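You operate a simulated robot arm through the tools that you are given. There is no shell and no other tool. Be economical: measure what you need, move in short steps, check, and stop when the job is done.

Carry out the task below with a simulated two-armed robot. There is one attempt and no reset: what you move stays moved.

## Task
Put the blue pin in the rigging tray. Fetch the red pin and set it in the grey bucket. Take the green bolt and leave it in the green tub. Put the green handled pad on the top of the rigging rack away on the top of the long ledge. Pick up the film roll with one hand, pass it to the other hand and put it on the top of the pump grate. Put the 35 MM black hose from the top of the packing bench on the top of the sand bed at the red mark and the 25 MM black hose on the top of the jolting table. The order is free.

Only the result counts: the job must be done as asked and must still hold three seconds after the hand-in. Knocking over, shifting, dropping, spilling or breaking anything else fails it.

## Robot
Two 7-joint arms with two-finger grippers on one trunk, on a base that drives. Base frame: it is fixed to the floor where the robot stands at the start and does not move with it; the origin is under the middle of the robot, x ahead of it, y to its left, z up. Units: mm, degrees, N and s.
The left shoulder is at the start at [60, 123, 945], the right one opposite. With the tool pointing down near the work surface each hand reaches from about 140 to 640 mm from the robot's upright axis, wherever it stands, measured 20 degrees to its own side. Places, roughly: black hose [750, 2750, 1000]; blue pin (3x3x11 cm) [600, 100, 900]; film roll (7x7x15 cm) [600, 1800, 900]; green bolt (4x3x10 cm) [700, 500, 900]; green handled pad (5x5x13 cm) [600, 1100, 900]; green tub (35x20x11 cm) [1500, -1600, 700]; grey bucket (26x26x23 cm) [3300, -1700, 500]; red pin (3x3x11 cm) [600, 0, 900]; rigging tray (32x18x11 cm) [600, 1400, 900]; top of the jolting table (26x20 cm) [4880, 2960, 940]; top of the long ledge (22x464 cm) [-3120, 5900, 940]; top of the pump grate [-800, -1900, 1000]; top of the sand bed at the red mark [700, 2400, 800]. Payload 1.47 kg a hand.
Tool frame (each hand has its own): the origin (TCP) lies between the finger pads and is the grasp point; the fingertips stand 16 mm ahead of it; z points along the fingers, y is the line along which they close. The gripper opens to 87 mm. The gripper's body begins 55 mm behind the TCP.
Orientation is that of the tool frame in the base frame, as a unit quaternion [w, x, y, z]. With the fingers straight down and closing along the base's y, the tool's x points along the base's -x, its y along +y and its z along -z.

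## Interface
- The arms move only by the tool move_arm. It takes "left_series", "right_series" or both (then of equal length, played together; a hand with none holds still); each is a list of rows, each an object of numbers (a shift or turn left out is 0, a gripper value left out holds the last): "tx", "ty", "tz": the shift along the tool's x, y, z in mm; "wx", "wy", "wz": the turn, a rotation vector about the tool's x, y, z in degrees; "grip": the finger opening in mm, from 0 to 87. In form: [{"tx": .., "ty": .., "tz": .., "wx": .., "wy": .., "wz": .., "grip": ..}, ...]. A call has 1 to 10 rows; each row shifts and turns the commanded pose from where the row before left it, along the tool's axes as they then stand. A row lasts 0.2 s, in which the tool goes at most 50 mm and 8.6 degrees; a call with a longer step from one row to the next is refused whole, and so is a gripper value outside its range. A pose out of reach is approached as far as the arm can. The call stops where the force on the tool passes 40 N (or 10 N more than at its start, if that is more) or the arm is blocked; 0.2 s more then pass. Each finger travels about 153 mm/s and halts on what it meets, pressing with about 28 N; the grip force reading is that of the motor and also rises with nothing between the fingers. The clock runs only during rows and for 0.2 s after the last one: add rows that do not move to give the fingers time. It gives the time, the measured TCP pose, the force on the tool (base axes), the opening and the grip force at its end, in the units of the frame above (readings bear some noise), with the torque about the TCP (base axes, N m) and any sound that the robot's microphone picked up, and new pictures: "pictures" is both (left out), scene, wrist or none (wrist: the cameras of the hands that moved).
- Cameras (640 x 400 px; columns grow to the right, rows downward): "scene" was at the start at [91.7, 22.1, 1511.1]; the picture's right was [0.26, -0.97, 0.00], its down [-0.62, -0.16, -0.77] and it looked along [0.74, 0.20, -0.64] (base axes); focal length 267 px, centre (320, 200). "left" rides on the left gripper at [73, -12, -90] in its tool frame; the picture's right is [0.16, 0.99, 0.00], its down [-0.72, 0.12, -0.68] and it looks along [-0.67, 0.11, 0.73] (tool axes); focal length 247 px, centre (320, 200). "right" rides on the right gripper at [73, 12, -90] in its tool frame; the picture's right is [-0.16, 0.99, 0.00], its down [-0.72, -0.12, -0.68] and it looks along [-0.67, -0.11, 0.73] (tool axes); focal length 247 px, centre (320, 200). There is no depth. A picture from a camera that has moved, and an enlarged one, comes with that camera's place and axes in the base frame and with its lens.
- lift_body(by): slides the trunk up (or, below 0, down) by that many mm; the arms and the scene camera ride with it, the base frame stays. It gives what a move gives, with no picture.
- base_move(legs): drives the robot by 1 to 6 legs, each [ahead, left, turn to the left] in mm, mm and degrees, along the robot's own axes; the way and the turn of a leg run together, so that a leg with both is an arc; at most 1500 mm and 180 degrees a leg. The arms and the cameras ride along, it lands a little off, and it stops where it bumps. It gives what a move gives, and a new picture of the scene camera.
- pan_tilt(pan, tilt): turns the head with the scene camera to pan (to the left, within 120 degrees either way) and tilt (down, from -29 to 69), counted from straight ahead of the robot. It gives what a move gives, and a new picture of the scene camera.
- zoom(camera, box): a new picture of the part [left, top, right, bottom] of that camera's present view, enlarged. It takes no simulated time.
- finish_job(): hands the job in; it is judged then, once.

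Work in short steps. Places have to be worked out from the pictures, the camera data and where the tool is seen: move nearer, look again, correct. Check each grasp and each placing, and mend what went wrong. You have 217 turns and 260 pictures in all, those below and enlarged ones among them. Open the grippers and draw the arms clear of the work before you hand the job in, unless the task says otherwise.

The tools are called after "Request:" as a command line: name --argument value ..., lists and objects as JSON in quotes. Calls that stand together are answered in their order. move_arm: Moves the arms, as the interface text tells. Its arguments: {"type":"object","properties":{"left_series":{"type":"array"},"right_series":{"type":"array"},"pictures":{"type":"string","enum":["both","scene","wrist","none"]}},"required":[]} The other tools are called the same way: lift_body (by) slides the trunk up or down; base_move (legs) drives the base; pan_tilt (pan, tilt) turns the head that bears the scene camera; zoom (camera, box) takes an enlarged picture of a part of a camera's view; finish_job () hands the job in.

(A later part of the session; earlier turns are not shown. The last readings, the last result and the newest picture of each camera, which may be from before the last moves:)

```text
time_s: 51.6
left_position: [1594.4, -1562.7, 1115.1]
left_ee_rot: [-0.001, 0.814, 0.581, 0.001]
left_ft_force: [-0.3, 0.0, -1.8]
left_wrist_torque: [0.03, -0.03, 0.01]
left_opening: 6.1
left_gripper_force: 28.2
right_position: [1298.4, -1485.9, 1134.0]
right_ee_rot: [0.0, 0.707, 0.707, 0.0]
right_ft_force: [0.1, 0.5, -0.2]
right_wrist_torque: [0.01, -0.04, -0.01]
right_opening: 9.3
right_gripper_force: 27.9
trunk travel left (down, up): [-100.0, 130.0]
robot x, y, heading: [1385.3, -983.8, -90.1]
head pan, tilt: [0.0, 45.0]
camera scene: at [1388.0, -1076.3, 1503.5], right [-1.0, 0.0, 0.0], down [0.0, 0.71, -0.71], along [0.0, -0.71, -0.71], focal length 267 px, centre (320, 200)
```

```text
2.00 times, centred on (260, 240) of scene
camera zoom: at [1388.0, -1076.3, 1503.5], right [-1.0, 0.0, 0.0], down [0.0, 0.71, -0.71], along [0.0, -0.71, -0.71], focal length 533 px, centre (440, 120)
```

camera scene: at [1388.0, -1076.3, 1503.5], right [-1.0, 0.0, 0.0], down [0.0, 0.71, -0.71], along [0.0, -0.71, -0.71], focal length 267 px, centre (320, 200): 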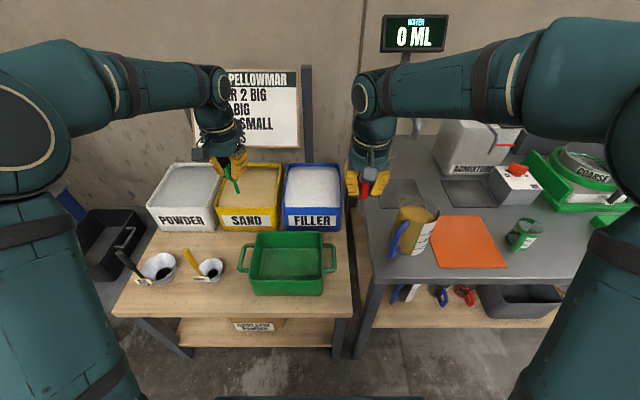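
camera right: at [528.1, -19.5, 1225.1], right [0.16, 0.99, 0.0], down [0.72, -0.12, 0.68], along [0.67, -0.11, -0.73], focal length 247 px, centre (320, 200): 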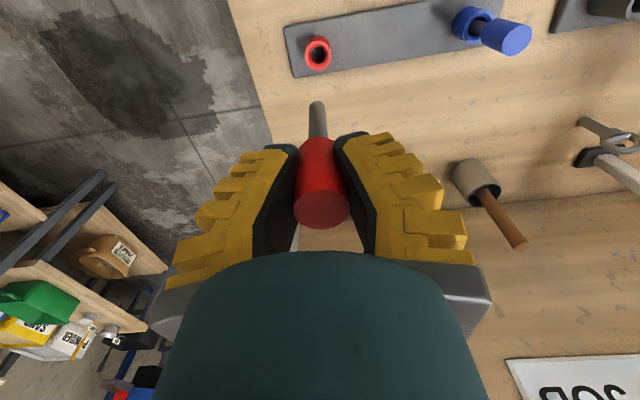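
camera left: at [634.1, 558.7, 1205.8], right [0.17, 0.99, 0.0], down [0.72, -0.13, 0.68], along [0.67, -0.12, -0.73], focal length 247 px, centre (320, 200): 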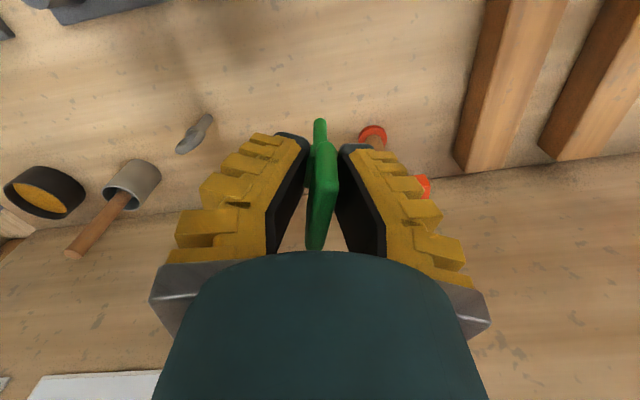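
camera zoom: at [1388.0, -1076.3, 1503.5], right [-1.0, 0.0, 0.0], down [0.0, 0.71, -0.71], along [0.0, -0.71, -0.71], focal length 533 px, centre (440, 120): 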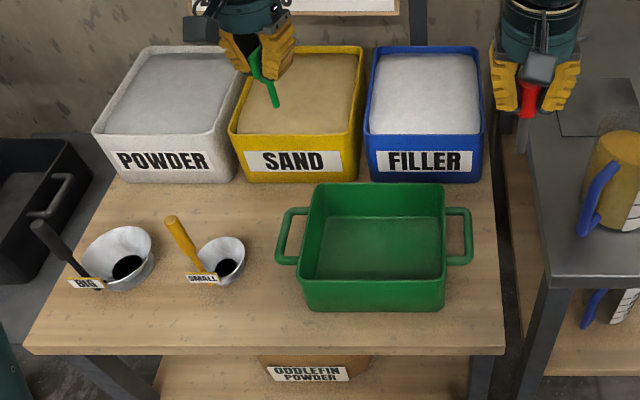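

Tub rim now resolves to z≈695, y −1506…−1700, x 1380…1625; centre ≈ (1500,-1603). I edge 80 mm ahead, then carry the bolt over the centre and lower partway.

Request:
base_move --legs '[[80, 0, 0]]'

Request:
move_arm --left_series '[{"tx": 4, "ty": -34}, {"tx": 3, "ty": -35}, {"tx": 3, "ty": -34}, {"tz": 45}, {"tz": 45}, {"tz": 45}, {"tz": 45}, {"tz": 45}, {"tz": 45}, {}]' --pictures "both"

```text
time_s: 52.6
left_position: [1594.3, -1642.7, 1116.2]
left_ee_rot: [0.0, 0.814, 0.581, 0.0]
left_ft_force: [-1.0, -0.4, -1.4]
left_wrist_torque: [0.03, 0.02, -0.02]
left_opening: 6.2
left_gripper_force: 27.8
right_position: [1298.2, -1565.3, 1135.6]
right_ee_rot: [0.0, 0.707, 0.707, 0.0]
right_ft_force: [0.3, 0.0, -1.2]
right_wrist_torque: [0.04, 0.0, -0.02]
right_opening: 9.4
right_gripper_force: 27.9
trunk travel left (down, up): [-100.0, 130.0]
robot x, y, heading: [1387.7, -1062.2, -90.0]
head pan, tilt: [0.0, 45.0]
camera scene: at [1388.3, -1156.1, 1503.5], right [-1.0, 0.0, 0.0], down [0.0, 0.71, -0.71], along [0.0, -0.71, -0.71], focal length 267 px, centre (320, 200)
```

scene: 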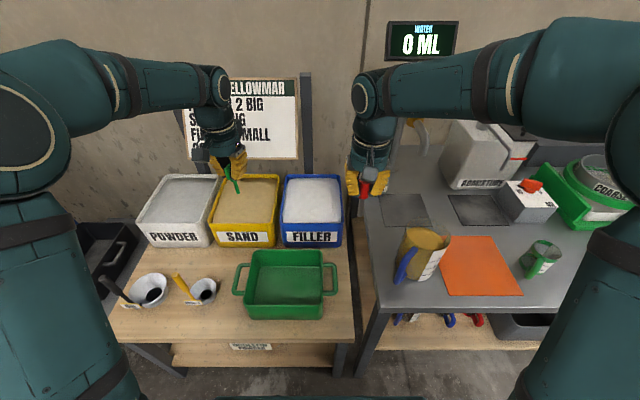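

```text
time_s: 54.8
left_position: [1501.1, -1598.5, 845.5]
left_ee_rot: [0.0, 0.815, 0.58, 0.0]
left_ft_force: [0.2, 0.8, -1.0]
left_wrist_torque: [0.02, -0.01, 0.01]
left_opening: 6.1
left_gripper_force: 28.8
right_position: [1298.7, -1564.9, 1136.2]
right_ee_rot: [-0.001, 0.707, 0.707, 0.001]
right_ft_force: [-0.4, 0.5, -0.5]
right_wrist_torque: [0.0, 0.0, 0.04]
right_opening: 9.3
right_gripper_force: 28.1
trunk travel left (down, up): [-100.0, 130.0]
robot x, y, heading: [1386.2, -1063.5, -90.0]
head pan, tilt: [0.0, 45.0]
camera scene: at [1388.3, -1154.3, 1503.6], right [-1.0, 0.0, 0.0], down [0.0, 0.71, -0.71], along [0.0, -0.71, -0.71], focal length 267 px, centre (320, 200)
camera left: at [1512.9, -1525.7, 935.6], right [0.99, -0.17, 0.0], down [-0.13, -0.72, 0.68], along [-0.12, -0.67, -0.73], focal length 247 px, centre (320, 200)
```

scene: 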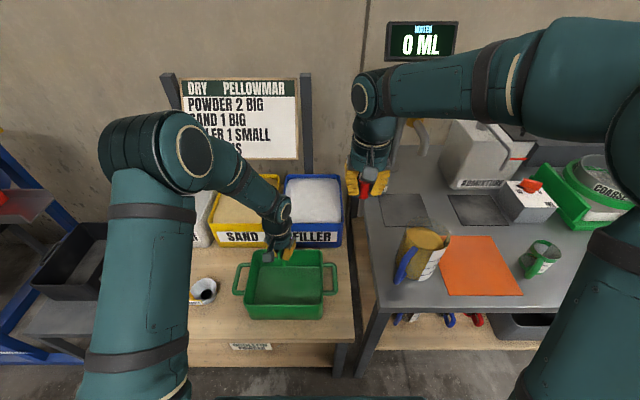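
left: 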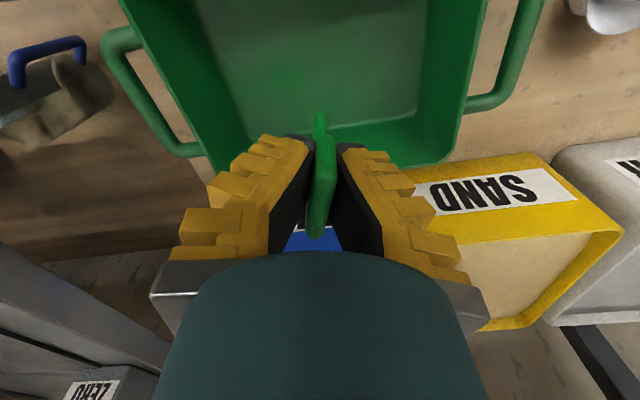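

Clear over the tub. Lowering to z≈690 in steps.

Request:
move_arm --left_series '[{"tz": 45}, {"tz": 45}, {"tz": 40}, {"tz": 25}, {}]' --pictures "both"

```text
time_s: 55.8
left_position: [1501.0, -1600.5, 698.2]
left_ee_rot: [0.002, 0.814, 0.581, 0.0]
left_ft_force: [0.9, 3.3, 15.4]
left_wrist_torque: [0.29, -0.07, 0.01]
left_opening: 5.9
left_gripper_force: 27.7
right_position: [1298.6, -1563.1, 1135.1]
right_ee_rot: [0.0, 0.707, 0.707, -0.001]
right_ft_force: [-0.6, -0.3, -0.9]
right_wrist_torque: [0.06, 0.03, 0.03]
right_opening: 9.2
right_gripper_force: 28.0
trunk travel left (down, up): [-100.0, 130.0]
robot x, y, heading: [1387.7, -1060.9, -90.1]
head pan, tilt: [0.0, 45.0]
stopped in row 5 (left hand): the force on the tool passed its limit at 50 N (the readings are from after the stop); the commanded pose is now the measured one
camera scene: at [1388.2, -1153.6, 1503.8], right [-1.0, 0.0, 0.0], down [0.0, 0.71, -0.71], along [0.0, -0.71, -0.71], focal length 267 px, centre (320, 200)
camera left: at [1512.8, -1527.0, 788.5], right [0.98, -0.17, 0.0], down [-0.13, -0.72, 0.68], along [-0.12, -0.67, -0.73], focal length 247 px, centre (320, 200)
```

scene: 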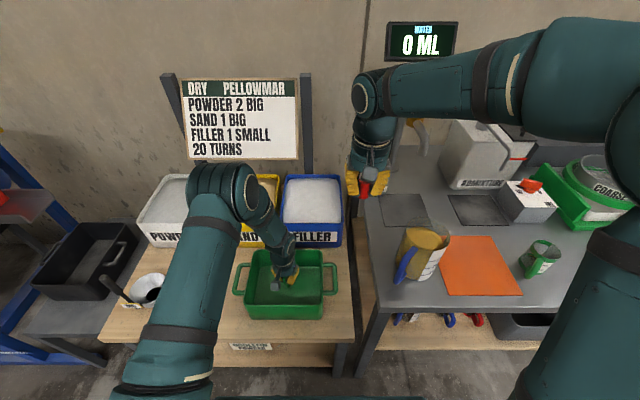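
left: 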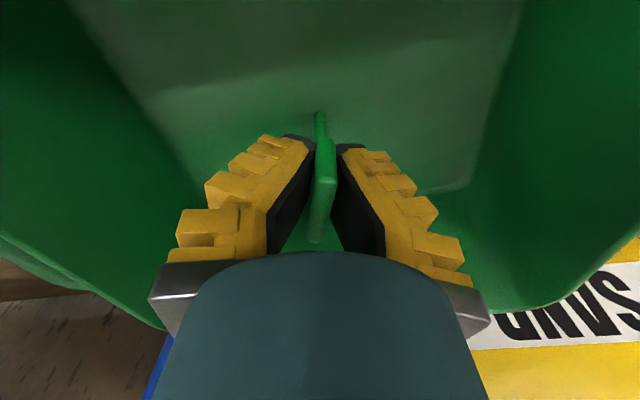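

The bolt touches the tub floor. Releasing, pausing, and rising.

Request:
move_arm --left_series '[{"tz": -2}, {"grip": 40}, {"grip": 60}, {}, {"tz": -45}, {"tz": -45}, {"tz": -45}, {"tz": -45}, {"tz": -45}, {}]' --pictures "wrist"

```text
time_s: 58.0
left_position: [1502.0, -1600.5, 925.1]
left_ee_rot: [0.001, 0.814, 0.581, 0.0]
left_ft_force: [-0.9, -0.1, -0.3]
left_wrist_torque: [-0.02, 0.0, 0.01]
left_opening: 64.5
left_gripper_force: 2.9
right_position: [1297.9, -1564.9, 1134.3]
right_ee_rot: [0.0, 0.707, 0.708, 0.0]
right_ft_force: [0.1, -0.2, -1.0]
right_wrist_torque: [-0.01, -0.01, -0.03]
right_opening: 9.1
right_gripper_force: 27.9
trunk travel left (down, up): [-100.0, 130.0]
robot x, y, heading: [1386.3, -1061.4, -89.9]
head pan, tilt: [0.0, 45.0]
camera left: at [1513.6, -1527.1, 1014.0], right [0.98, -0.17, 0.0], down [-0.13, -0.72, 0.68], along [-0.12, -0.67, -0.73], focal length 247 px, centre (320, 200)
```

left: 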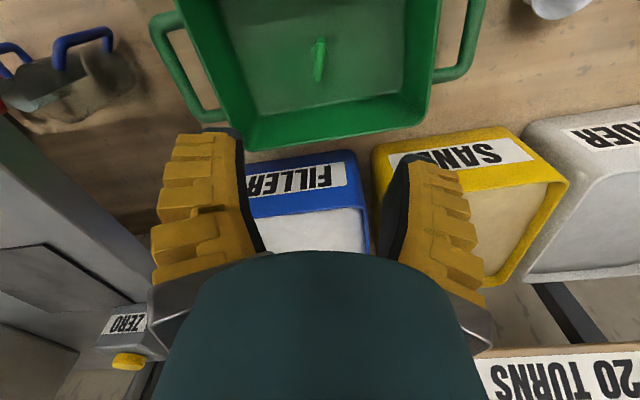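

Bolt lies in the tub. Raising the left hand, backing off, turning to +x and driving on toward the bucket.

Request:
move_arm --left_series '[{"tz": -45}, {"tz": -45}, {"tz": -45}, {"tz": -45}, {"grip": 87}]' --pictures "none"

Request:
base_move --legs '[[-330, 0, 0], [0, 0, 90], [400, 0, 0]]'

Request:
pan_tilt --pan -20 --tilt 25

```text
time_s: 59.2
left_position: [1500.4, -1600.4, 1105.8]
left_ee_rot: [0.001, 0.815, 0.58, 0.0]
left_ft_force: [0.4, 0.3, -1.2]
left_wrist_torque: [0.06, 0.01, -0.01]
left_opening: 87.0
left_gripper_force: 0.0
right_position: [1298.5, -1564.6, 1135.2]
right_ee_rot: [0.001, 0.707, 0.707, 0.0]
right_ft_force: [0.1, 0.1, -0.6]
right_wrist_torque: [0.01, 0.04, -0.01]
right_opening: 9.0
right_gripper_force: 27.7
trunk travel left (down, up): [-100.0, 130.0]
robot x, y, heading: [1388.8, -1065.5, -90.0]
head pan, tilt: [0.0, 45.0]
```

```text
time_s: 67.3
left_position: [2325.9, -621.9, 1106.3]
left_ee_rot: [0.001, 0.167, 0.986, 0.0]
left_ft_force: [-0.8, 0.2, -0.4]
left_wrist_torque: [-0.01, 0.0, 0.01]
left_opening: 87.0
left_gripper_force: 0.0
right_position: [2290.3, -824.5, 1136.3]
right_ee_rot: [0.0, 0.001, 1.0, -0.001]
right_ft_force: [0.4, -0.5, -0.7]
right_wrist_torque: [-0.02, 0.04, 0.02]
right_opening: 9.0
right_gripper_force: 28.0
trunk travel left (down, up): [-100.0, 130.0]
robot x, y, heading: [1788.4, -735.0, -0.1]
head pan, tilt: [0.0, 45.0]
camera scene: at [1880.8, -731.8, 1503.5], right [0.0, -1.0, 0.0], down [-0.71, 0.0, -0.71], along [0.71, 0.0, -0.71], focal length 267 px, centre (320, 200)
```

scene: 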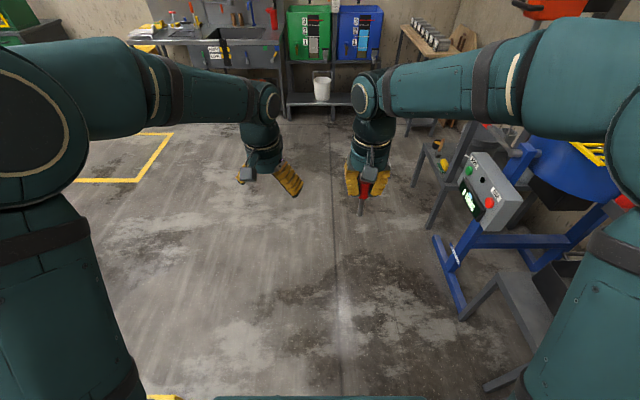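

```text
time_s: 68.2
left_position: [2325.1, -620.9, 1106.4]
left_ee_rot: [0.001, 0.167, 0.986, 0.001]
left_ft_force: [0.9, 0.2, 0.4]
left_wrist_torque: [0.01, -0.01, -0.01]
left_opening: 87.0
left_gripper_force: 0.1
right_position: [2289.0, -825.1, 1135.7]
right_ee_rot: [-0.001, 0.002, 1.0, 0.0]
right_ft_force: [-0.4, 0.0, -0.6]
right_wrist_torque: [0.0, -0.04, 0.01]
right_opening: 9.0
right_gripper_force: 28.6
trunk travel left (down, up): [-100.0, 130.0]
robot x, y, heading: [1790.3, -732.0, -0.1]
head pan, tilt: [-20.0, 25.0]
camera scene: at [1885.2, -763.3, 1534.1], right [-0.34, -0.94, 0.0], down [-0.4, 0.15, -0.91], along [0.85, -0.31, -0.42], focal length 267 px, centre (320, 200)
```

scene: 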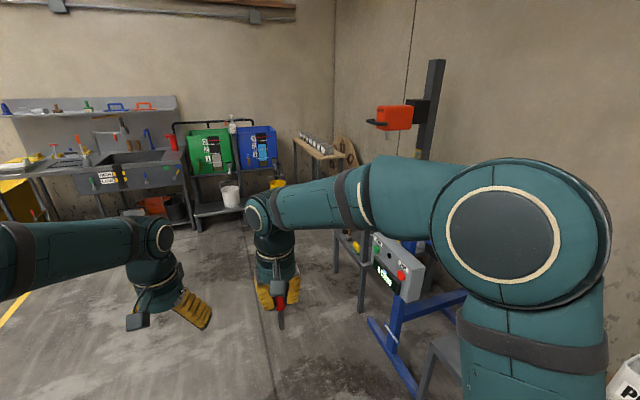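

The table with the bucket should be at x≈3300, behind the blue stand. Driving there and turning to face the wall.

Request:
base_move --legs '[[1450, 0, 0], [0, 0, -90]]'

Request:
pan_tilt --pan 0 --tilt 45

```text
time_s: 79.2
left_position: [3355.7, -1270.3, 1105.3]
left_ee_rot: [0.001, 0.813, 0.582, 0.0]
left_ft_force: [0.5, -0.3, -0.6]
left_wrist_torque: [0.01, -0.01, 0.0]
left_opening: 87.0
left_gripper_force: 0.1
right_position: [3151.7, -1234.4, 1135.3]
right_ee_rot: [0.001, 0.706, 0.708, 0.0]
right_ft_force: [-0.1, 0.9, -0.4]
right_wrist_torque: [0.0, -0.02, -0.01]
right_opening: 9.2
right_gripper_force: 28.1
trunk travel left (down, up): [-100.0, 130.0]
robot x, y, heading: [3240.0, -734.0, -89.6]
head pan, tilt: [-20.0, 25.0]
camera scene: at [3210.1, -830.2, 1534.1], right [-0.94, 0.34, 0.0], down [0.14, 0.4, -0.91], along [-0.31, -0.85, -0.42], focal length 267 px, centre (320, 200)
```

scene: 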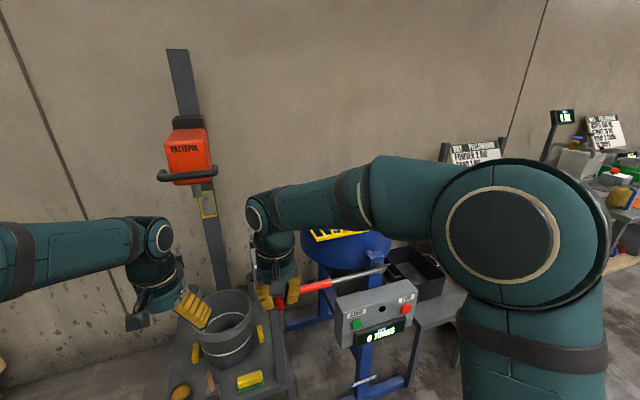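

```text
time_s: 80.0
left_position: [3355.3, -1269.8, 1106.2]
left_ee_rot: [0.001, 0.813, 0.583, -0.001]
left_ft_force: [0.5, 0.8, -0.8]
left_wrist_torque: [0.03, 0.02, 0.02]
left_opening: 86.8
left_gripper_force: 0.1
right_position: [3153.2, -1235.1, 1135.6]
right_ee_rot: [0.0, 0.706, 0.709, 0.0]
right_ft_force: [-0.5, 1.1, -0.3]
right_wrist_torque: [0.01, 0.02, 0.01]
right_opening: 9.2
right_gripper_force: 27.9
trunk travel left (down, up): [-100.0, 130.0]
robot x, y, heading: [3242.1, -734.1, -89.9]
head pan, tilt: [0.0, 45.0]
camera scene: at [3241.7, -824.8, 1503.6], right [-1.0, 0.0, 0.0], down [0.0, 0.71, -0.71], along [0.0, -0.71, -0.71], focal length 267 px, centre (320, 200)
```

scene: 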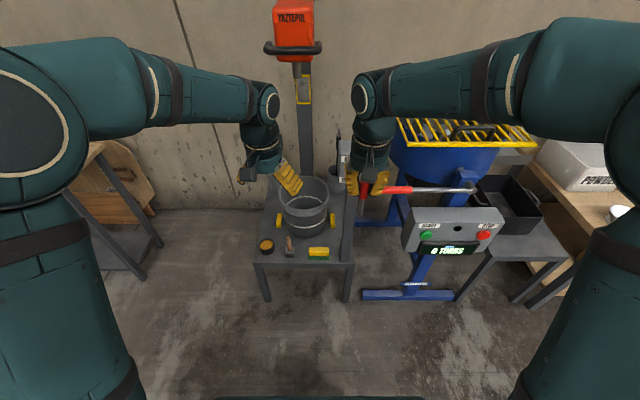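

Bucket centre is about (3320,-1765), rim ≈600, beneath a stirrer mast. I'll first lower and retract the right hand and drop the trunk, so nothing comes near the stirrer, then drive closer.

Request:
move_arm --right_series '[{"tx": 12, "tz": 40}, {"tx": 12, "tz": 40}, {"tx": 12, "tz": 40}, {"tx": 12, "tz": 40}, {"tx": 12, "tz": 40}, {"tx": 12, "tz": 40}, {"tx": 12, "tz": 40}, {}]' --left_series '[{"tx": 40}, {"tx": 40}, {"tx": 40}, {"tx": 30}, {}, {}, {}, {}]' --pictures "none"

Request:
lift_body --by -100

Request:
base_move --legs '[[0, 200, 0], [250, 0, 0]]'

```text
time_s: 81.8
left_position: [3404.6, -1127.3, 1105.3]
left_ee_rot: [0.001, 0.813, 0.582, 0.0]
left_ft_force: [-0.1, 0.4, 0.3]
left_wrist_torque: [-0.01, -0.02, 0.01]
left_opening: 86.8
left_gripper_force: 0.0
right_position: [3152.0, -1148.3, 854.9]
right_ee_rot: [0.0, 0.706, 0.708, 0.0]
right_ft_force: [-0.1, 0.4, -0.3]
right_wrist_torque: [-0.01, 0.02, -0.04]
right_opening: 9.2
right_gripper_force: 27.6
trunk travel left (down, up): [-100.0, 130.0]
robot x, y, heading: [3242.2, -733.6, -89.5]
head pan, tilt: [0.0, 45.0]
```

```text
time_s: 83.2
left_position: [3404.2, -1127.9, 1005.1]
left_ee_rot: [0.002, 0.813, 0.582, 0.0]
left_ft_force: [-0.2, 0.7, -0.6]
left_wrist_torque: [0.01, -0.01, 0.02]
left_opening: 87.1
left_gripper_force: 0.1
right_position: [3152.0, -1148.4, 756.9]
right_ee_rot: [0.0, 0.706, 0.708, 0.0]
right_ft_force: [-0.2, -0.2, 0.5]
right_wrist_torque: [-0.02, 0.06, 0.04]
right_opening: 8.7
right_gripper_force: 27.6
trunk travel left (down, up): [0.0, 230.0]
robot x, y, heading: [3236.8, -735.7, -89.7]
head pan, tilt: [0.0, 45.0]
```

```text
time_s: 86.9
left_position: [3604.8, -1373.4, 1003.4]
left_ee_rot: [0.0, 0.813, 0.583, -0.001]
left_ft_force: [0.4, 0.1, -0.5]
left_wrist_torque: [0.05, -0.01, 0.02]
left_opening: 87.1
left_gripper_force: 0.1
right_position: [3353.6, -1396.7, 754.9]
right_ee_rot: [0.0, 0.706, 0.708, 0.0]
right_ft_force: [0.6, 0.0, -1.4]
right_wrist_torque: [0.04, 0.03, -0.01]
right_opening: 9.0
right_gripper_force: 28.1
trunk travel left (down, up): [0.0, 230.0]
robot x, y, heading: [3442.8, -981.3, -89.8]
head pan, tilt: [0.0, 45.0]
camera scene: at [3442.3, -1072.0, 1403.5], right [-1.0, -0.01, 0.0], down [0.0, 0.71, -0.71], along [0.0, -0.71, -0.71], focal length 267 px, centre (320, 200)
```

scene: 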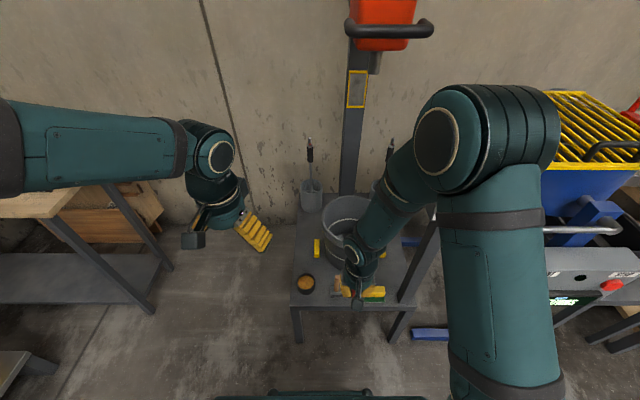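

Check the bucket from the right wrist camera.

Request:
zoom --camera "right" --box '[0, 0, 640, 400]'

Request:
zoom --camera "scene" --box '[260, 170, 460, 295]'

```text
1.00 times, centred on (320, 200) of right (not enlarged: the box is as wide or as high as the picture)
camera zoom: at [3365.1, -1323.0, 844.3], right [0.99, -0.15, 0.0], down [-0.11, -0.72, 0.68], along [-0.1, -0.67, -0.73], focal length 247 px, centre (320, 200)
```

zoom: 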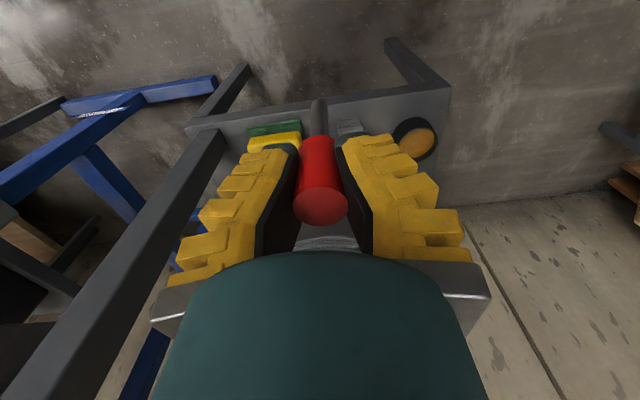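

```text
3.20 times, centred on (360, 232) of scene
camera zoom: at [3442.3, -1072.0, 1403.5], right [-1.0, -0.01, 0.0], down [0.0, 0.71, -0.71], along [0.0, -0.71, -0.71], focal length 853 px, centre (192, 96)
```

zoom: 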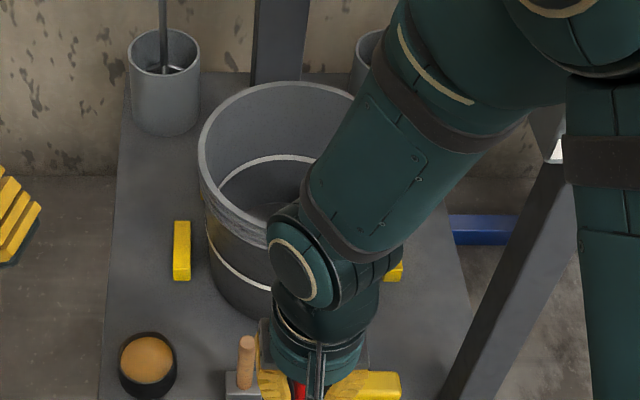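

The bucket works out at centre (3304,-1770), rim z≈600. Driving 160 ahead, then carrying the pin to above the bucket at z≈755.

Request:
base_move --legs '[[160, 0, 0]]'

Request:
move_arm --right_series '[{"tx": -35, "ty": -10}, {"tx": -35, "ty": -10}, {"tx": -40, "ty": -10}, {"tx": -40, "ty": -10}, {"tx": -40}, {}]' --pictures "both"

```text
time_s: 88.4
left_position: [3606.1, -1534.7, 1005.0]
left_ee_rot: [0.001, 0.813, 0.582, -0.001]
left_ft_force: [0.4, -0.7, -1.4]
left_wrist_torque: [0.01, 0.03, -0.02]
left_opening: 86.9
left_gripper_force: 0.0
right_position: [3353.1, -1554.8, 755.0]
right_ee_rot: [-0.001, 0.706, 0.708, 0.0]
right_ft_force: [-0.2, 0.0, -0.9]
right_wrist_torque: [0.04, 0.01, 0.01]
right_opening: 8.9
right_gripper_force: 27.9
trunk travel left (down, up): [0.0, 230.0]
robot x, y, heading: [3442.2, -1142.8, -89.8]
head pan, tilt: [0.0, 45.0]
camera scene: at [3443.1, -1231.0, 1403.5], right [-1.0, -0.01, 0.0], down [0.0, 0.71, -0.71], along [0.0, -0.71, -0.71], focal length 267 px, centre (320, 200)
```

scene: 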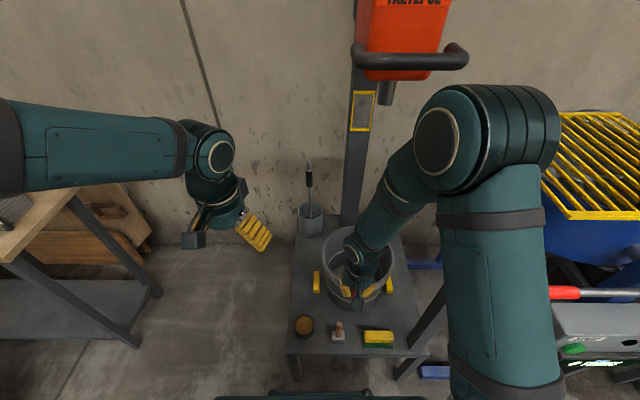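

```text
time_s: 89.8
left_position: [3605.9, -1532.9, 1004.3]
left_ee_rot: [0.001, 0.813, 0.582, 0.0]
left_ft_force: [-0.7, 0.2, -0.9]
left_wrist_torque: [0.0, 0.01, 0.01]
left_opening: 87.1
left_gripper_force: 0.0
right_position: [3316.1, -1744.3, 756.0]
right_ee_rot: [0.001, 0.705, 0.709, 0.0]
right_ft_force: [0.2, -0.4, -0.2]
right_wrist_torque: [0.04, -0.01, 0.0]
right_opening: 9.3
right_gripper_force: 28.2
trunk travel left (down, up): [0.0, 230.0]
robot x, y, heading: [3441.7, -1138.4, -89.7]
head pan, tilt: [0.0, 45.0]
camera scene: at [3443.1, -1229.7, 1403.6], right [-1.0, -0.01, 0.0], down [0.0, 0.71, -0.71], along [0.0, -0.71, -0.71], focal length 267 px, centre (320, 200)
camera right: at [3327.0, -1671.6, 844.4], right [0.99, -0.15, 0.0], down [-0.11, -0.72, 0.68], along [-0.1, -0.67, -0.73], focal length 247 px, centre (320, 200)
```

scene: 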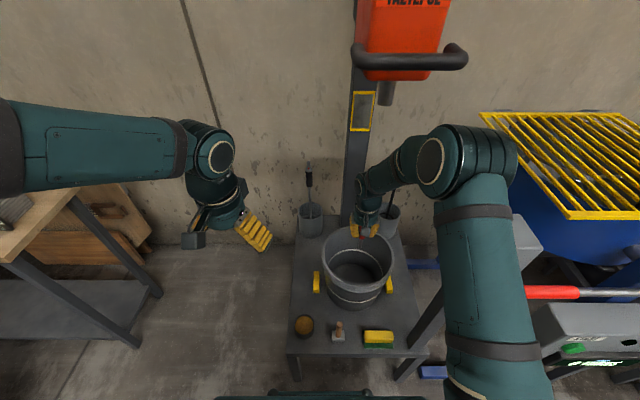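
right: 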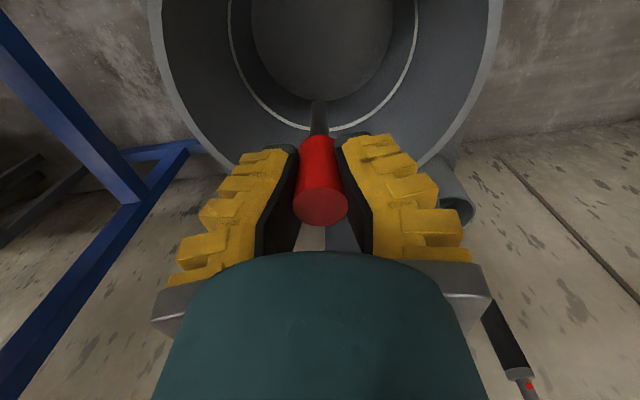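

The hand is over the bucket opening (centre ≈ (3310,-1772)). Lowering into it.

Request:
move_arm --right_series '[{"tx": -12, "tz": 40}, {"tz": 45}, {"tz": 45}, {"tz": 45}, {"tz": 25}, {}]' --pictures "both"

```text
time_s: 91.2
left_position: [3606.7, -1532.6, 1004.9]
left_ee_rot: [0.001, 0.813, 0.582, -0.001]
left_ft_force: [-0.3, -0.4, 0.2]
left_wrist_torque: [-0.03, 0.0, 0.01]
left_opening: 86.9
left_gripper_force: 0.0
right_position: [3314.9, -1757.4, 556.0]
right_ee_rot: [-0.001, 0.705, 0.709, -0.001]
right_ft_force: [0.4, -0.7, -1.0]
right_wrist_torque: [-0.02, -0.01, -0.01]
right_opening: 9.0
right_gripper_force: 27.8
trunk travel left (down, up): [0.0, 230.0]
robot x, y, heading: [3441.5, -1137.9, -89.4]
head pan, tilt: [0.0, 45.0]
camera scene: at [3443.1, -1229.8, 1403.6], right [-1.0, -0.01, 0.0], down [0.0, 0.71, -0.71], along [0.0, -0.71, -0.71], focal length 267 px, centre (320, 200)
camera right: at [3326.6, -1683.9, 644.9], right [0.99, -0.15, 0.0], down [-0.11, -0.72, 0.68], along [-0.1, -0.67, -0.73], focal length 247 px, centre (320, 200)
```

scene: 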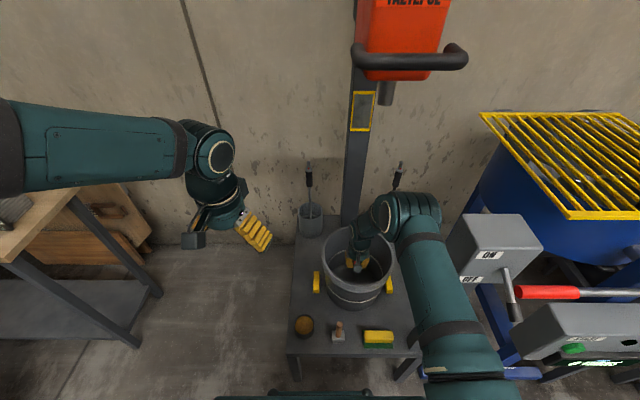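
right: 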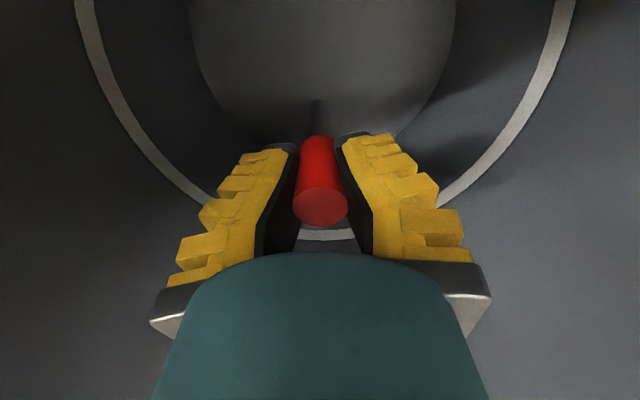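

Well inside the bucket. Lowering 40 mm more, then releasing and rising back out.

Request:
move_arm --right_series '[{"tz": 20}, {"tz": 20}, {}, {"grip": 30}, {"grip": 50}, {}, {"tz": -45}, {"tz": -45}, {"tz": -45}, {"tz": -45}]' --pictures "wrist"

```text
time_s: 93.4
left_position: [3606.0, -1532.5, 1005.4]
left_ee_rot: [0.001, 0.813, 0.583, 0.0]
left_ft_force: [0.3, 0.5, 0.1]
left_wrist_torque: [-0.01, 0.01, -0.01]
left_opening: 86.9
left_gripper_force: 0.1
right_position: [3316.0, -1756.0, 694.9]
right_ee_rot: [0.0, 0.705, 0.709, 0.001]
right_ft_force: [-0.1, 0.3, 0.0]
right_wrist_torque: [-0.03, 0.0, 0.05]
right_opening: 55.2
right_gripper_force: 3.6
trunk travel left (down, up): [0.0, 230.0]
robot x, y, heading: [3440.5, -1137.0, -89.7]
head pan, tilt: [0.0, 45.0]
camera right: at [3328.1, -1682.5, 785.0], right [0.99, -0.15, 0.0], down [-0.11, -0.72, 0.68], along [-0.1, -0.67, -0.73], focal length 247 px, centre (320, 200)
```

right: 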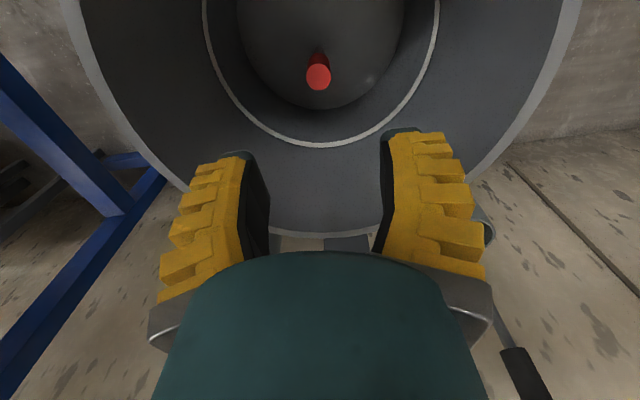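

Red pin rests in the bucket. Withdrawing upward and back, then backing the base off.

Request:
move_arm --right_series '[{"tz": -45, "grip": 87}, {"tz": -30}, {"tx": 45}, {"tx": 45}, {"tx": 45}, {"tx": 45}, {"tx": 40}, {}]' --pictures "none"

Request:
base_move --legs '[[-400, 0, 0]]'

Request:
lift_body --by 100

Request:
move_arm --right_series '[{"tz": -45}, {"tz": -45}, {"tz": -45}, {"tz": -45}, {"tz": -45}, {"tz": -45}]' --pictures "none"

Request:
base_move --legs '[[0, 0, 90], [-1500, 0, 0], [-1500, 0, 0], [-740, 0, 0]]'

```text
time_s: 95.2
left_position: [3605.3, -1532.7, 1004.7]
left_ee_rot: [0.0, 0.813, 0.582, 0.001]
left_ft_force: [-0.2, -0.2, 0.4]
left_wrist_torque: [0.0, 0.01, 0.01]
left_opening: 87.1
left_gripper_force: 0.0
right_position: [3312.4, -1536.5, 771.7]
right_ee_rot: [0.001, 0.705, 0.709, 0.0]
right_ft_force: [-0.5, -1.0, 0.5]
right_wrist_torque: [0.0, -0.01, 0.01]
right_opening: 87.2
right_gripper_force: 0.2
trunk travel left (down, up): [0.0, 230.0]
robot x, y, heading: [3443.3, -1139.6, -89.6]
head pan, tilt: [0.0, 45.0]
```

```text
time_s: 97.7
left_position: [3604.0, -1134.8, 1004.4]
left_ee_rot: [0.001, 0.812, 0.583, 0.001]
left_ft_force: [-0.7, -0.1, -0.5]
left_wrist_torque: [0.0, -0.03, -0.01]
left_opening: 86.8
left_gripper_force: 0.0
right_position: [3311.7, -1139.1, 771.5]
right_ee_rot: [0.0, 0.705, 0.71, -0.001]
right_ft_force: [-0.8, -0.1, 0.4]
right_wrist_torque: [0.01, 0.01, 0.02]
right_opening: 87.0
right_gripper_force: 0.0
trunk travel left (down, up): [0.0, 230.0]
robot x, y, heading: [3435.8, -742.9, -89.4]
head pan, tilt: [0.0, 45.0]
camera scene: at [3440.8, -831.7, 1403.6], right [-1.0, -0.01, 0.0], down [0.0, 0.71, -0.71], along [0.0, -0.71, -0.71], focal length 267 px, centre (320, 200)
```

scene: 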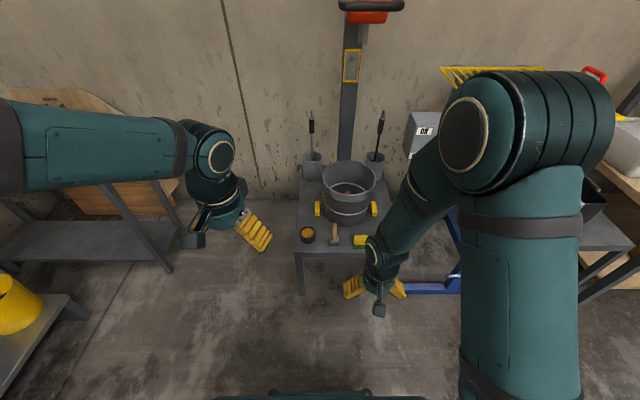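

```text
time_s: 99.0
left_position: [3604.4, -1135.7, 1104.8]
left_ee_rot: [0.001, 0.812, 0.583, 0.0]
left_ft_force: [-0.7, 0.9, 0.8]
left_wrist_torque: [0.0, -0.02, -0.02]
left_opening: 86.9
left_gripper_force: 0.0
right_position: [3310.6, -1139.4, 870.0]
right_ee_rot: [0.0, 0.704, 0.71, 0.0]
right_ft_force: [0.3, -0.3, -0.1]
right_wrist_torque: [0.01, -0.04, 0.0]
right_opening: 87.0
right_gripper_force: 0.1
trunk travel left (down, up): [-100.0, 130.0]
robot x, y, heading: [3442.1, -742.6, -89.7]
head pan, tilt: [0.0, 45.0]
```

```text
time_s: 100.4
left_position: [3603.8, -1134.4, 1104.1]
left_ee_rot: [0.001, 0.813, 0.583, 0.0]
left_ft_force: [0.1, 0.5, 0.2]
left_wrist_torque: [0.0, -0.01, 0.0]
left_opening: 87.0
left_gripper_force: 0.2
right_position: [3311.8, -1139.5, 1143.0]
right_ee_rot: [0.0, 0.705, 0.709, 0.0]
right_ft_force: [-0.5, 0.2, 0.5]
right_wrist_torque: [0.03, -0.02, -0.03]
right_opening: 86.7
right_gripper_force: 0.0
trunk travel left (down, up): [-100.0, 130.0]
robot x, y, heading: [3440.4, -741.5, -89.6]
head pan, tilt: [0.0, 45.0]
```

```text
time_s: 122.3
left_position: [94.6, -621.0, 1105.1]
left_ee_rot: [0.001, 0.16, 0.987, 0.0]
left_ft_force: [0.1, 0.0, 0.4]
left_wrist_torque: [0.02, 0.02, -0.03]
left_opening: 86.9
left_gripper_force: 0.1
right_position: [101.3, -913.8, 1142.0]
right_ee_rot: [0.0, -0.006, 1.0, 0.0]
right_ft_force: [-1.3, -1.0, 0.2]
right_wrist_torque: [-0.02, -0.02, -0.01]
right_opening: 87.1
right_gripper_force: 0.1
trunk travel left (down, up): [-100.0, 130.0]
robot x, y, heading: [-297.2, -782.4, 0.6]
head pan, tilt: [0.0, 45.0]
camera scene: at [-207.5, -783.9, 1503.6], right [0.01, -1.0, 0.0], down [-0.71, -0.01, -0.71], along [0.71, 0.01, -0.71], focal length 267 px, centre (320, 200)
```

scene: 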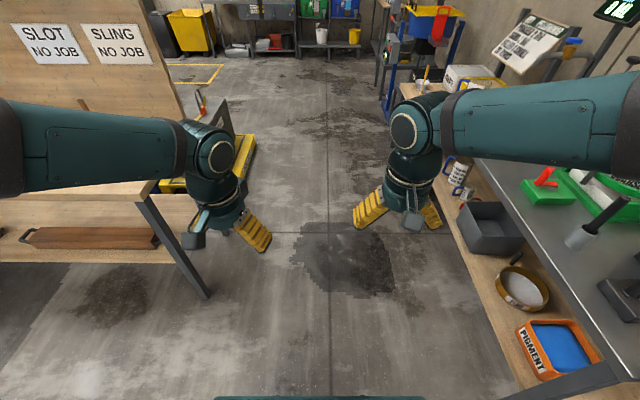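

Back near the bench. Strafing left and ahead to put the blue pin in the left hand's range, squaring the left wrist on the way.

Request:
base_move --legs '[[0, 815, -0.6], [390, 0, 0]]'

Request:
move_arm --left_series '[{"wz": -6.5}, {"wz": -6.5}, {"wz": -5.5}, {}]' --pictures "wrist"

```text
time_s: 131.9
left_position: [483.3, 195.9, 1104.4]
left_ee_rot: [0.001, 0.165, 0.986, 0.001]
left_ft_force: [-0.3, 0.9, 0.7]
left_wrist_torque: [0.05, 0.04, -0.02]
left_opening: 87.0
left_gripper_force: 0.1
right_position: [487.6, -97.7, 1141.3]
right_ee_rot: [0.0, 0.0, 1.0, 0.0]
right_ft_force: [0.1, 0.2, -1.0]
right_wrist_torque: [0.01, 0.03, 0.01]
right_opening: 87.0
right_gripper_force: 0.0
trunk travel left (down, up): [-100.0, 130.0]
robot x, y, heading: [83.3, 34.7, 0.1]
head pan, tilt: [0.0, 45.0]
camera scene: at [180.4, 35.5, 1503.5], right [0.0, -1.0, 0.0], down [-0.71, 0.0, -0.71], along [0.71, 0.0, -0.71], focal length 267 px, centre (320, 200)
```

scene: 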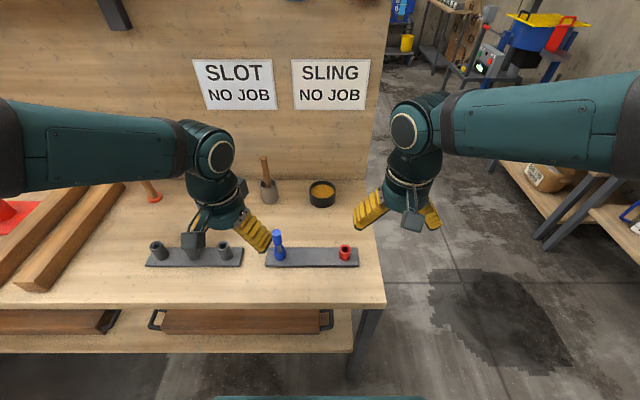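

```text
time_s: 132.9
left_position: [483.2, 196.2, 1104.5]
left_ee_rot: [0.001, 0.003, 1.0, 0.001]
left_ft_force: [0.0, 0.0, -0.2]
left_wrist_torque: [0.0, 0.0, 0.01]
left_opening: 87.0
left_gripper_force: 0.1
right_position: [485.5, -97.2, 1142.0]
right_ee_rot: [0.0, 0.0, 1.0, 0.001]
right_ft_force: [-0.4, -1.1, -0.6]
right_wrist_torque: [-0.02, -0.02, 0.0]
right_opening: 87.1
right_gripper_force: 0.1
trunk travel left (down, up): [-100.0, 130.0]
robot x, y, heading: [91.9, 32.5, -0.2]
head pan, tilt: [0.0, 45.0]
camera left: at [410.0, 184.9, 1194.2], right [-0.15, 0.99, 0.0], down [0.72, 0.11, 0.68], along [0.67, 0.1, -0.73], focal length 247 px, centre (320, 200)
```

left: 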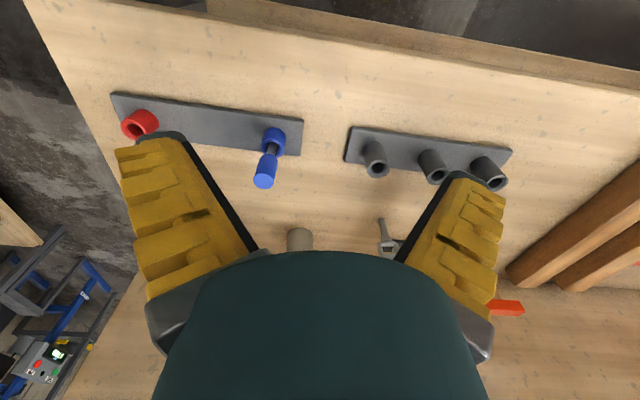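

Blue pin top is at (598,147,966) again, consistent with the earlier measurements. Moving above it, descending to 950 and closing.

Request:
move_arm --left_series '[{"tx": -39, "ty": -17, "tz": 10}, {"tx": -38, "ty": -16, "tz": 25}, {"tx": -38, "ty": -16, "tz": 30}, {"tz": 20}, {}, {"tz": 35}, {"tz": 34}, {}]' --pictures "wrist"

```text
refused: row 3 steps farther than a row can; nothing moved
```

Splitting the step smaller.

Request:
move_arm --left_series '[{"tx": -39, "ty": -17, "tz": 10}, {"tx": -38, "ty": -16, "tz": 20}, {"tx": -38, "ty": -16, "tz": 20}, {"tz": 35}, {}, {"tz": 35}, {"tz": 34}, {}]' --pictures "wrist"

```text
time_s: 134.7
left_position: [597.2, 146.0, 951.2]
left_ee_rot: [0.002, 0.006, 1.0, 0.001]
left_ft_force: [-0.5, -0.4, -0.1]
left_wrist_torque: [-0.02, 0.02, 0.01]
left_opening: 87.0
left_gripper_force: 0.1
right_position: [486.1, -98.0, 1141.9]
right_ee_rot: [-0.001, 0.0, 1.0, 0.0]
right_ft_force: [-0.2, -0.9, -0.4]
right_wrist_torque: [0.0, -0.03, 0.01]
right_opening: 86.9
right_gripper_force: 0.0
trunk travel left (down, up): [-100.0, 130.0]
robot x, y, heading: [90.5, 35.5, 0.1]
head pan, tilt: [0.0, 45.0]
camera left: at [523.8, 135.2, 1039.9], right [-0.15, 0.99, 0.0], down [0.72, 0.11, 0.68], along [0.67, 0.1, -0.73], focal length 247 px, centre (320, 200)
```

left: 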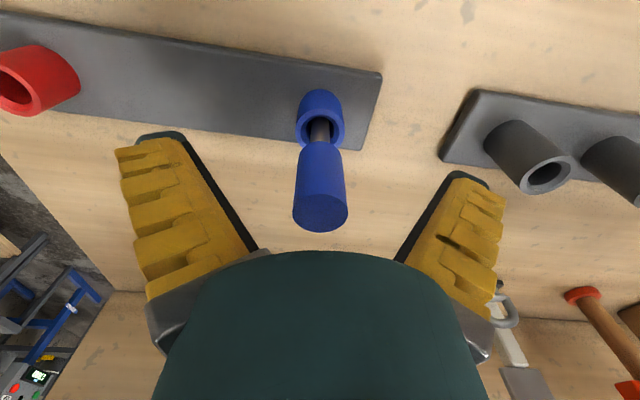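

Centred and at the right height. Closing and lifting straight out.

Request:
move_arm --left_series '[{"grip": 30}, {"grip": 0}, {"grip": 0}, {"grip": 0}, {"tz": -20}, {"tz": -30}, {"tz": -45}, {"tz": -45}, {"tz": -45}, {}]' --pictures "wrist"

Request:
pan_tilt --pan 60 --tilt 30

```text
time_s: 136.9
left_position: [596.9, 145.2, 1136.6]
left_ee_rot: [0.001, 0.006, 1.0, 0.001]
left_ft_force: [-1.1, 0.2, 0.2]
left_wrist_torque: [-0.02, -0.01, 0.04]
left_opening: 10.1
left_gripper_force: 28.1
right_position: [486.5, -97.8, 1140.8]
right_ee_rot: [0.0, 0.0, 1.0, 0.0]
right_ft_force: [0.4, -0.8, -0.5]
right_wrist_torque: [-0.01, -0.02, -0.02]
right_opening: 87.1
right_gripper_force: 0.1
trunk travel left (down, up): [-100.0, 130.0]
robot x, y, heading: [90.3, 33.0, 0.1]
head pan, tilt: [0.0, 45.0]
camera left: at [523.3, 136.0, 1226.3], right [-0.15, 0.99, 0.0], down [0.72, 0.11, 0.68], along [0.67, 0.1, -0.73], focal length 247 px, centre (320, 200)
```

left: 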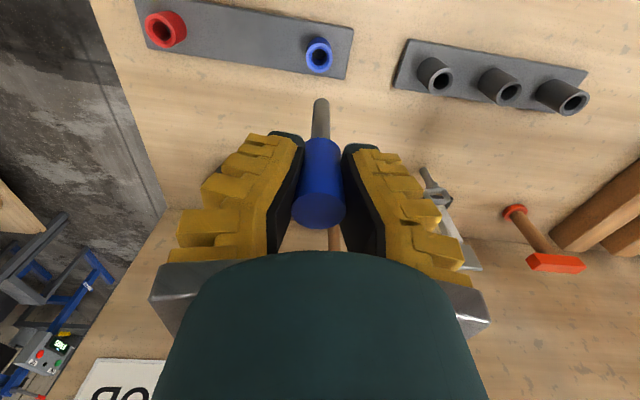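

```text
time_s: 138.2
left_position: [596.4, 147.0, 1137.6]
left_ee_rot: [0.001, 0.005, 1.0, 0.001]
left_ft_force: [0.9, 0.1, -0.7]
left_wrist_torque: [-0.04, 0.01, 0.01]
left_opening: 9.8
left_gripper_force: 27.7
right_position: [486.9, -97.5, 1141.0]
right_ee_rot: [0.0, -0.001, 1.0, 0.0]
right_ft_force: [0.6, 0.2, 0.8]
right_wrist_torque: [-0.01, -0.01, 0.01]
right_opening: 87.2
right_gripper_force: 0.1
trunk travel left (down, up): [-100.0, 130.0]
robot x, y, heading: [86.3, 34.6, -0.1]
head pan, tilt: [60.0, 30.0]
camera scene: at [143.6, 113.8, 1526.2], right [0.87, -0.5, 0.0], down [-0.25, -0.43, -0.87], along [0.43, 0.75, -0.5], focal length 267 px, centre (320, 200)
```

scene: 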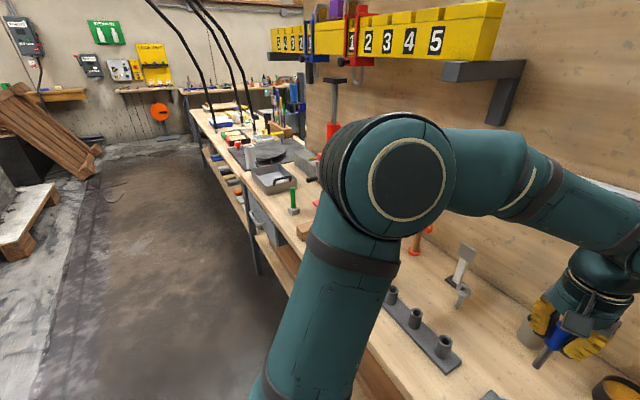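

Blue pin is out. Backing away, strafing left to y≈1270 and looking at the tray/pad area.

Request:
base_move --legs '[[-330, 0, 0], [0, 1240, 0]]'

Request:
pan_tilt --pan 0 --tilt 38

```text
time_s: 151.2
left_position: [257.7, 1396.2, 1137.5]
left_ee_rot: [0.001, -0.001, 1.0, 0.001]
left_ft_force: [0.3, -0.6, -1.0]
left_wrist_torque: [0.02, 0.01, 0.0]
left_opening: 8.9
left_gripper_force: 28.3
right_position: [149.5, 1149.8, 1140.9]
right_ee_rot: [-0.001, -0.005, 1.0, 0.0]
right_ft_force: [-0.1, 0.3, -0.2]
right_wrist_torque: [0.0, 0.01, 0.0]
right_opening: 87.0
right_gripper_force: 0.0
trunk travel left (down, up): [-100.0, 130.0]
robot x, y, heading: [-246.3, 1279.6, 0.7]
head pan, tilt: [60.0, 30.0]
camera scene: at [-195.4, 1357.9, 1526.2], right [0.87, -0.49, 0.0], down [-0.25, -0.44, -0.87], along [0.42, 0.75, -0.5], focal length 267 px, centre (320, 200)
```

scene: 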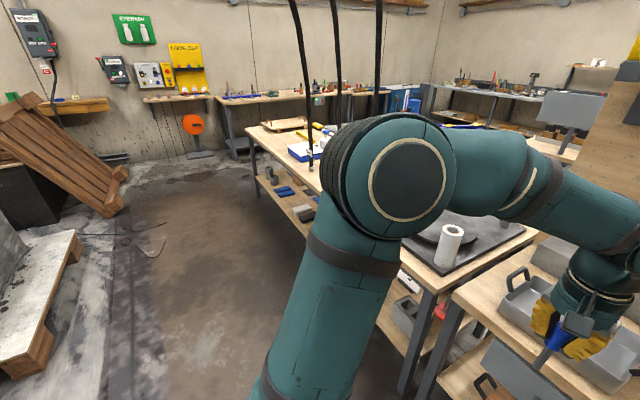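

```text
time_s: 152.4
left_position: [256.4, 1395.0, 1137.4]
left_ee_rot: [0.001, 0.0, 1.0, 0.0]
left_ft_force: [-0.1, 0.2, 0.5]
left_wrist_torque: [0.0, 0.0, 0.0]
left_opening: 9.1
left_gripper_force: 28.2
right_position: [148.9, 1150.5, 1141.8]
right_ee_rot: [0.0, -0.006, 1.0, 0.0]
right_ft_force: [0.5, -0.4, 0.2]
right_wrist_torque: [-0.02, 0.02, 0.03]
right_opening: 87.2
right_gripper_force: 0.1
trunk travel left (down, up): [-100.0, 130.0]
robot x, y, heading: [-248.8, 1276.9, 0.6]
head pan, tilt: [0.0, 38.0]
camera scene: at [-153.4, 1280.0, 1513.8], right [0.01, -1.0, 0.0], down [-0.62, -0.01, -0.79], along [0.79, 0.01, -0.62], focal length 267 px, centre (320, 200)
```

scene: 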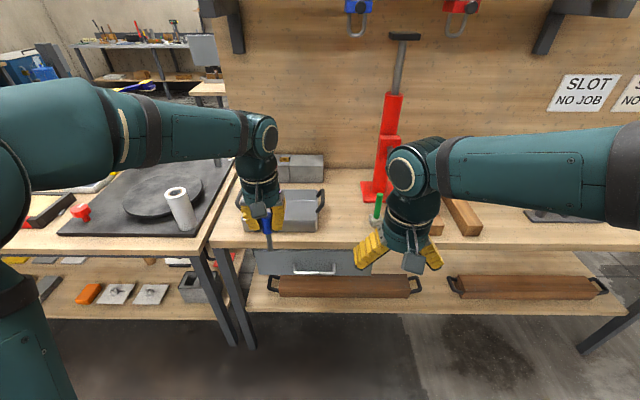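

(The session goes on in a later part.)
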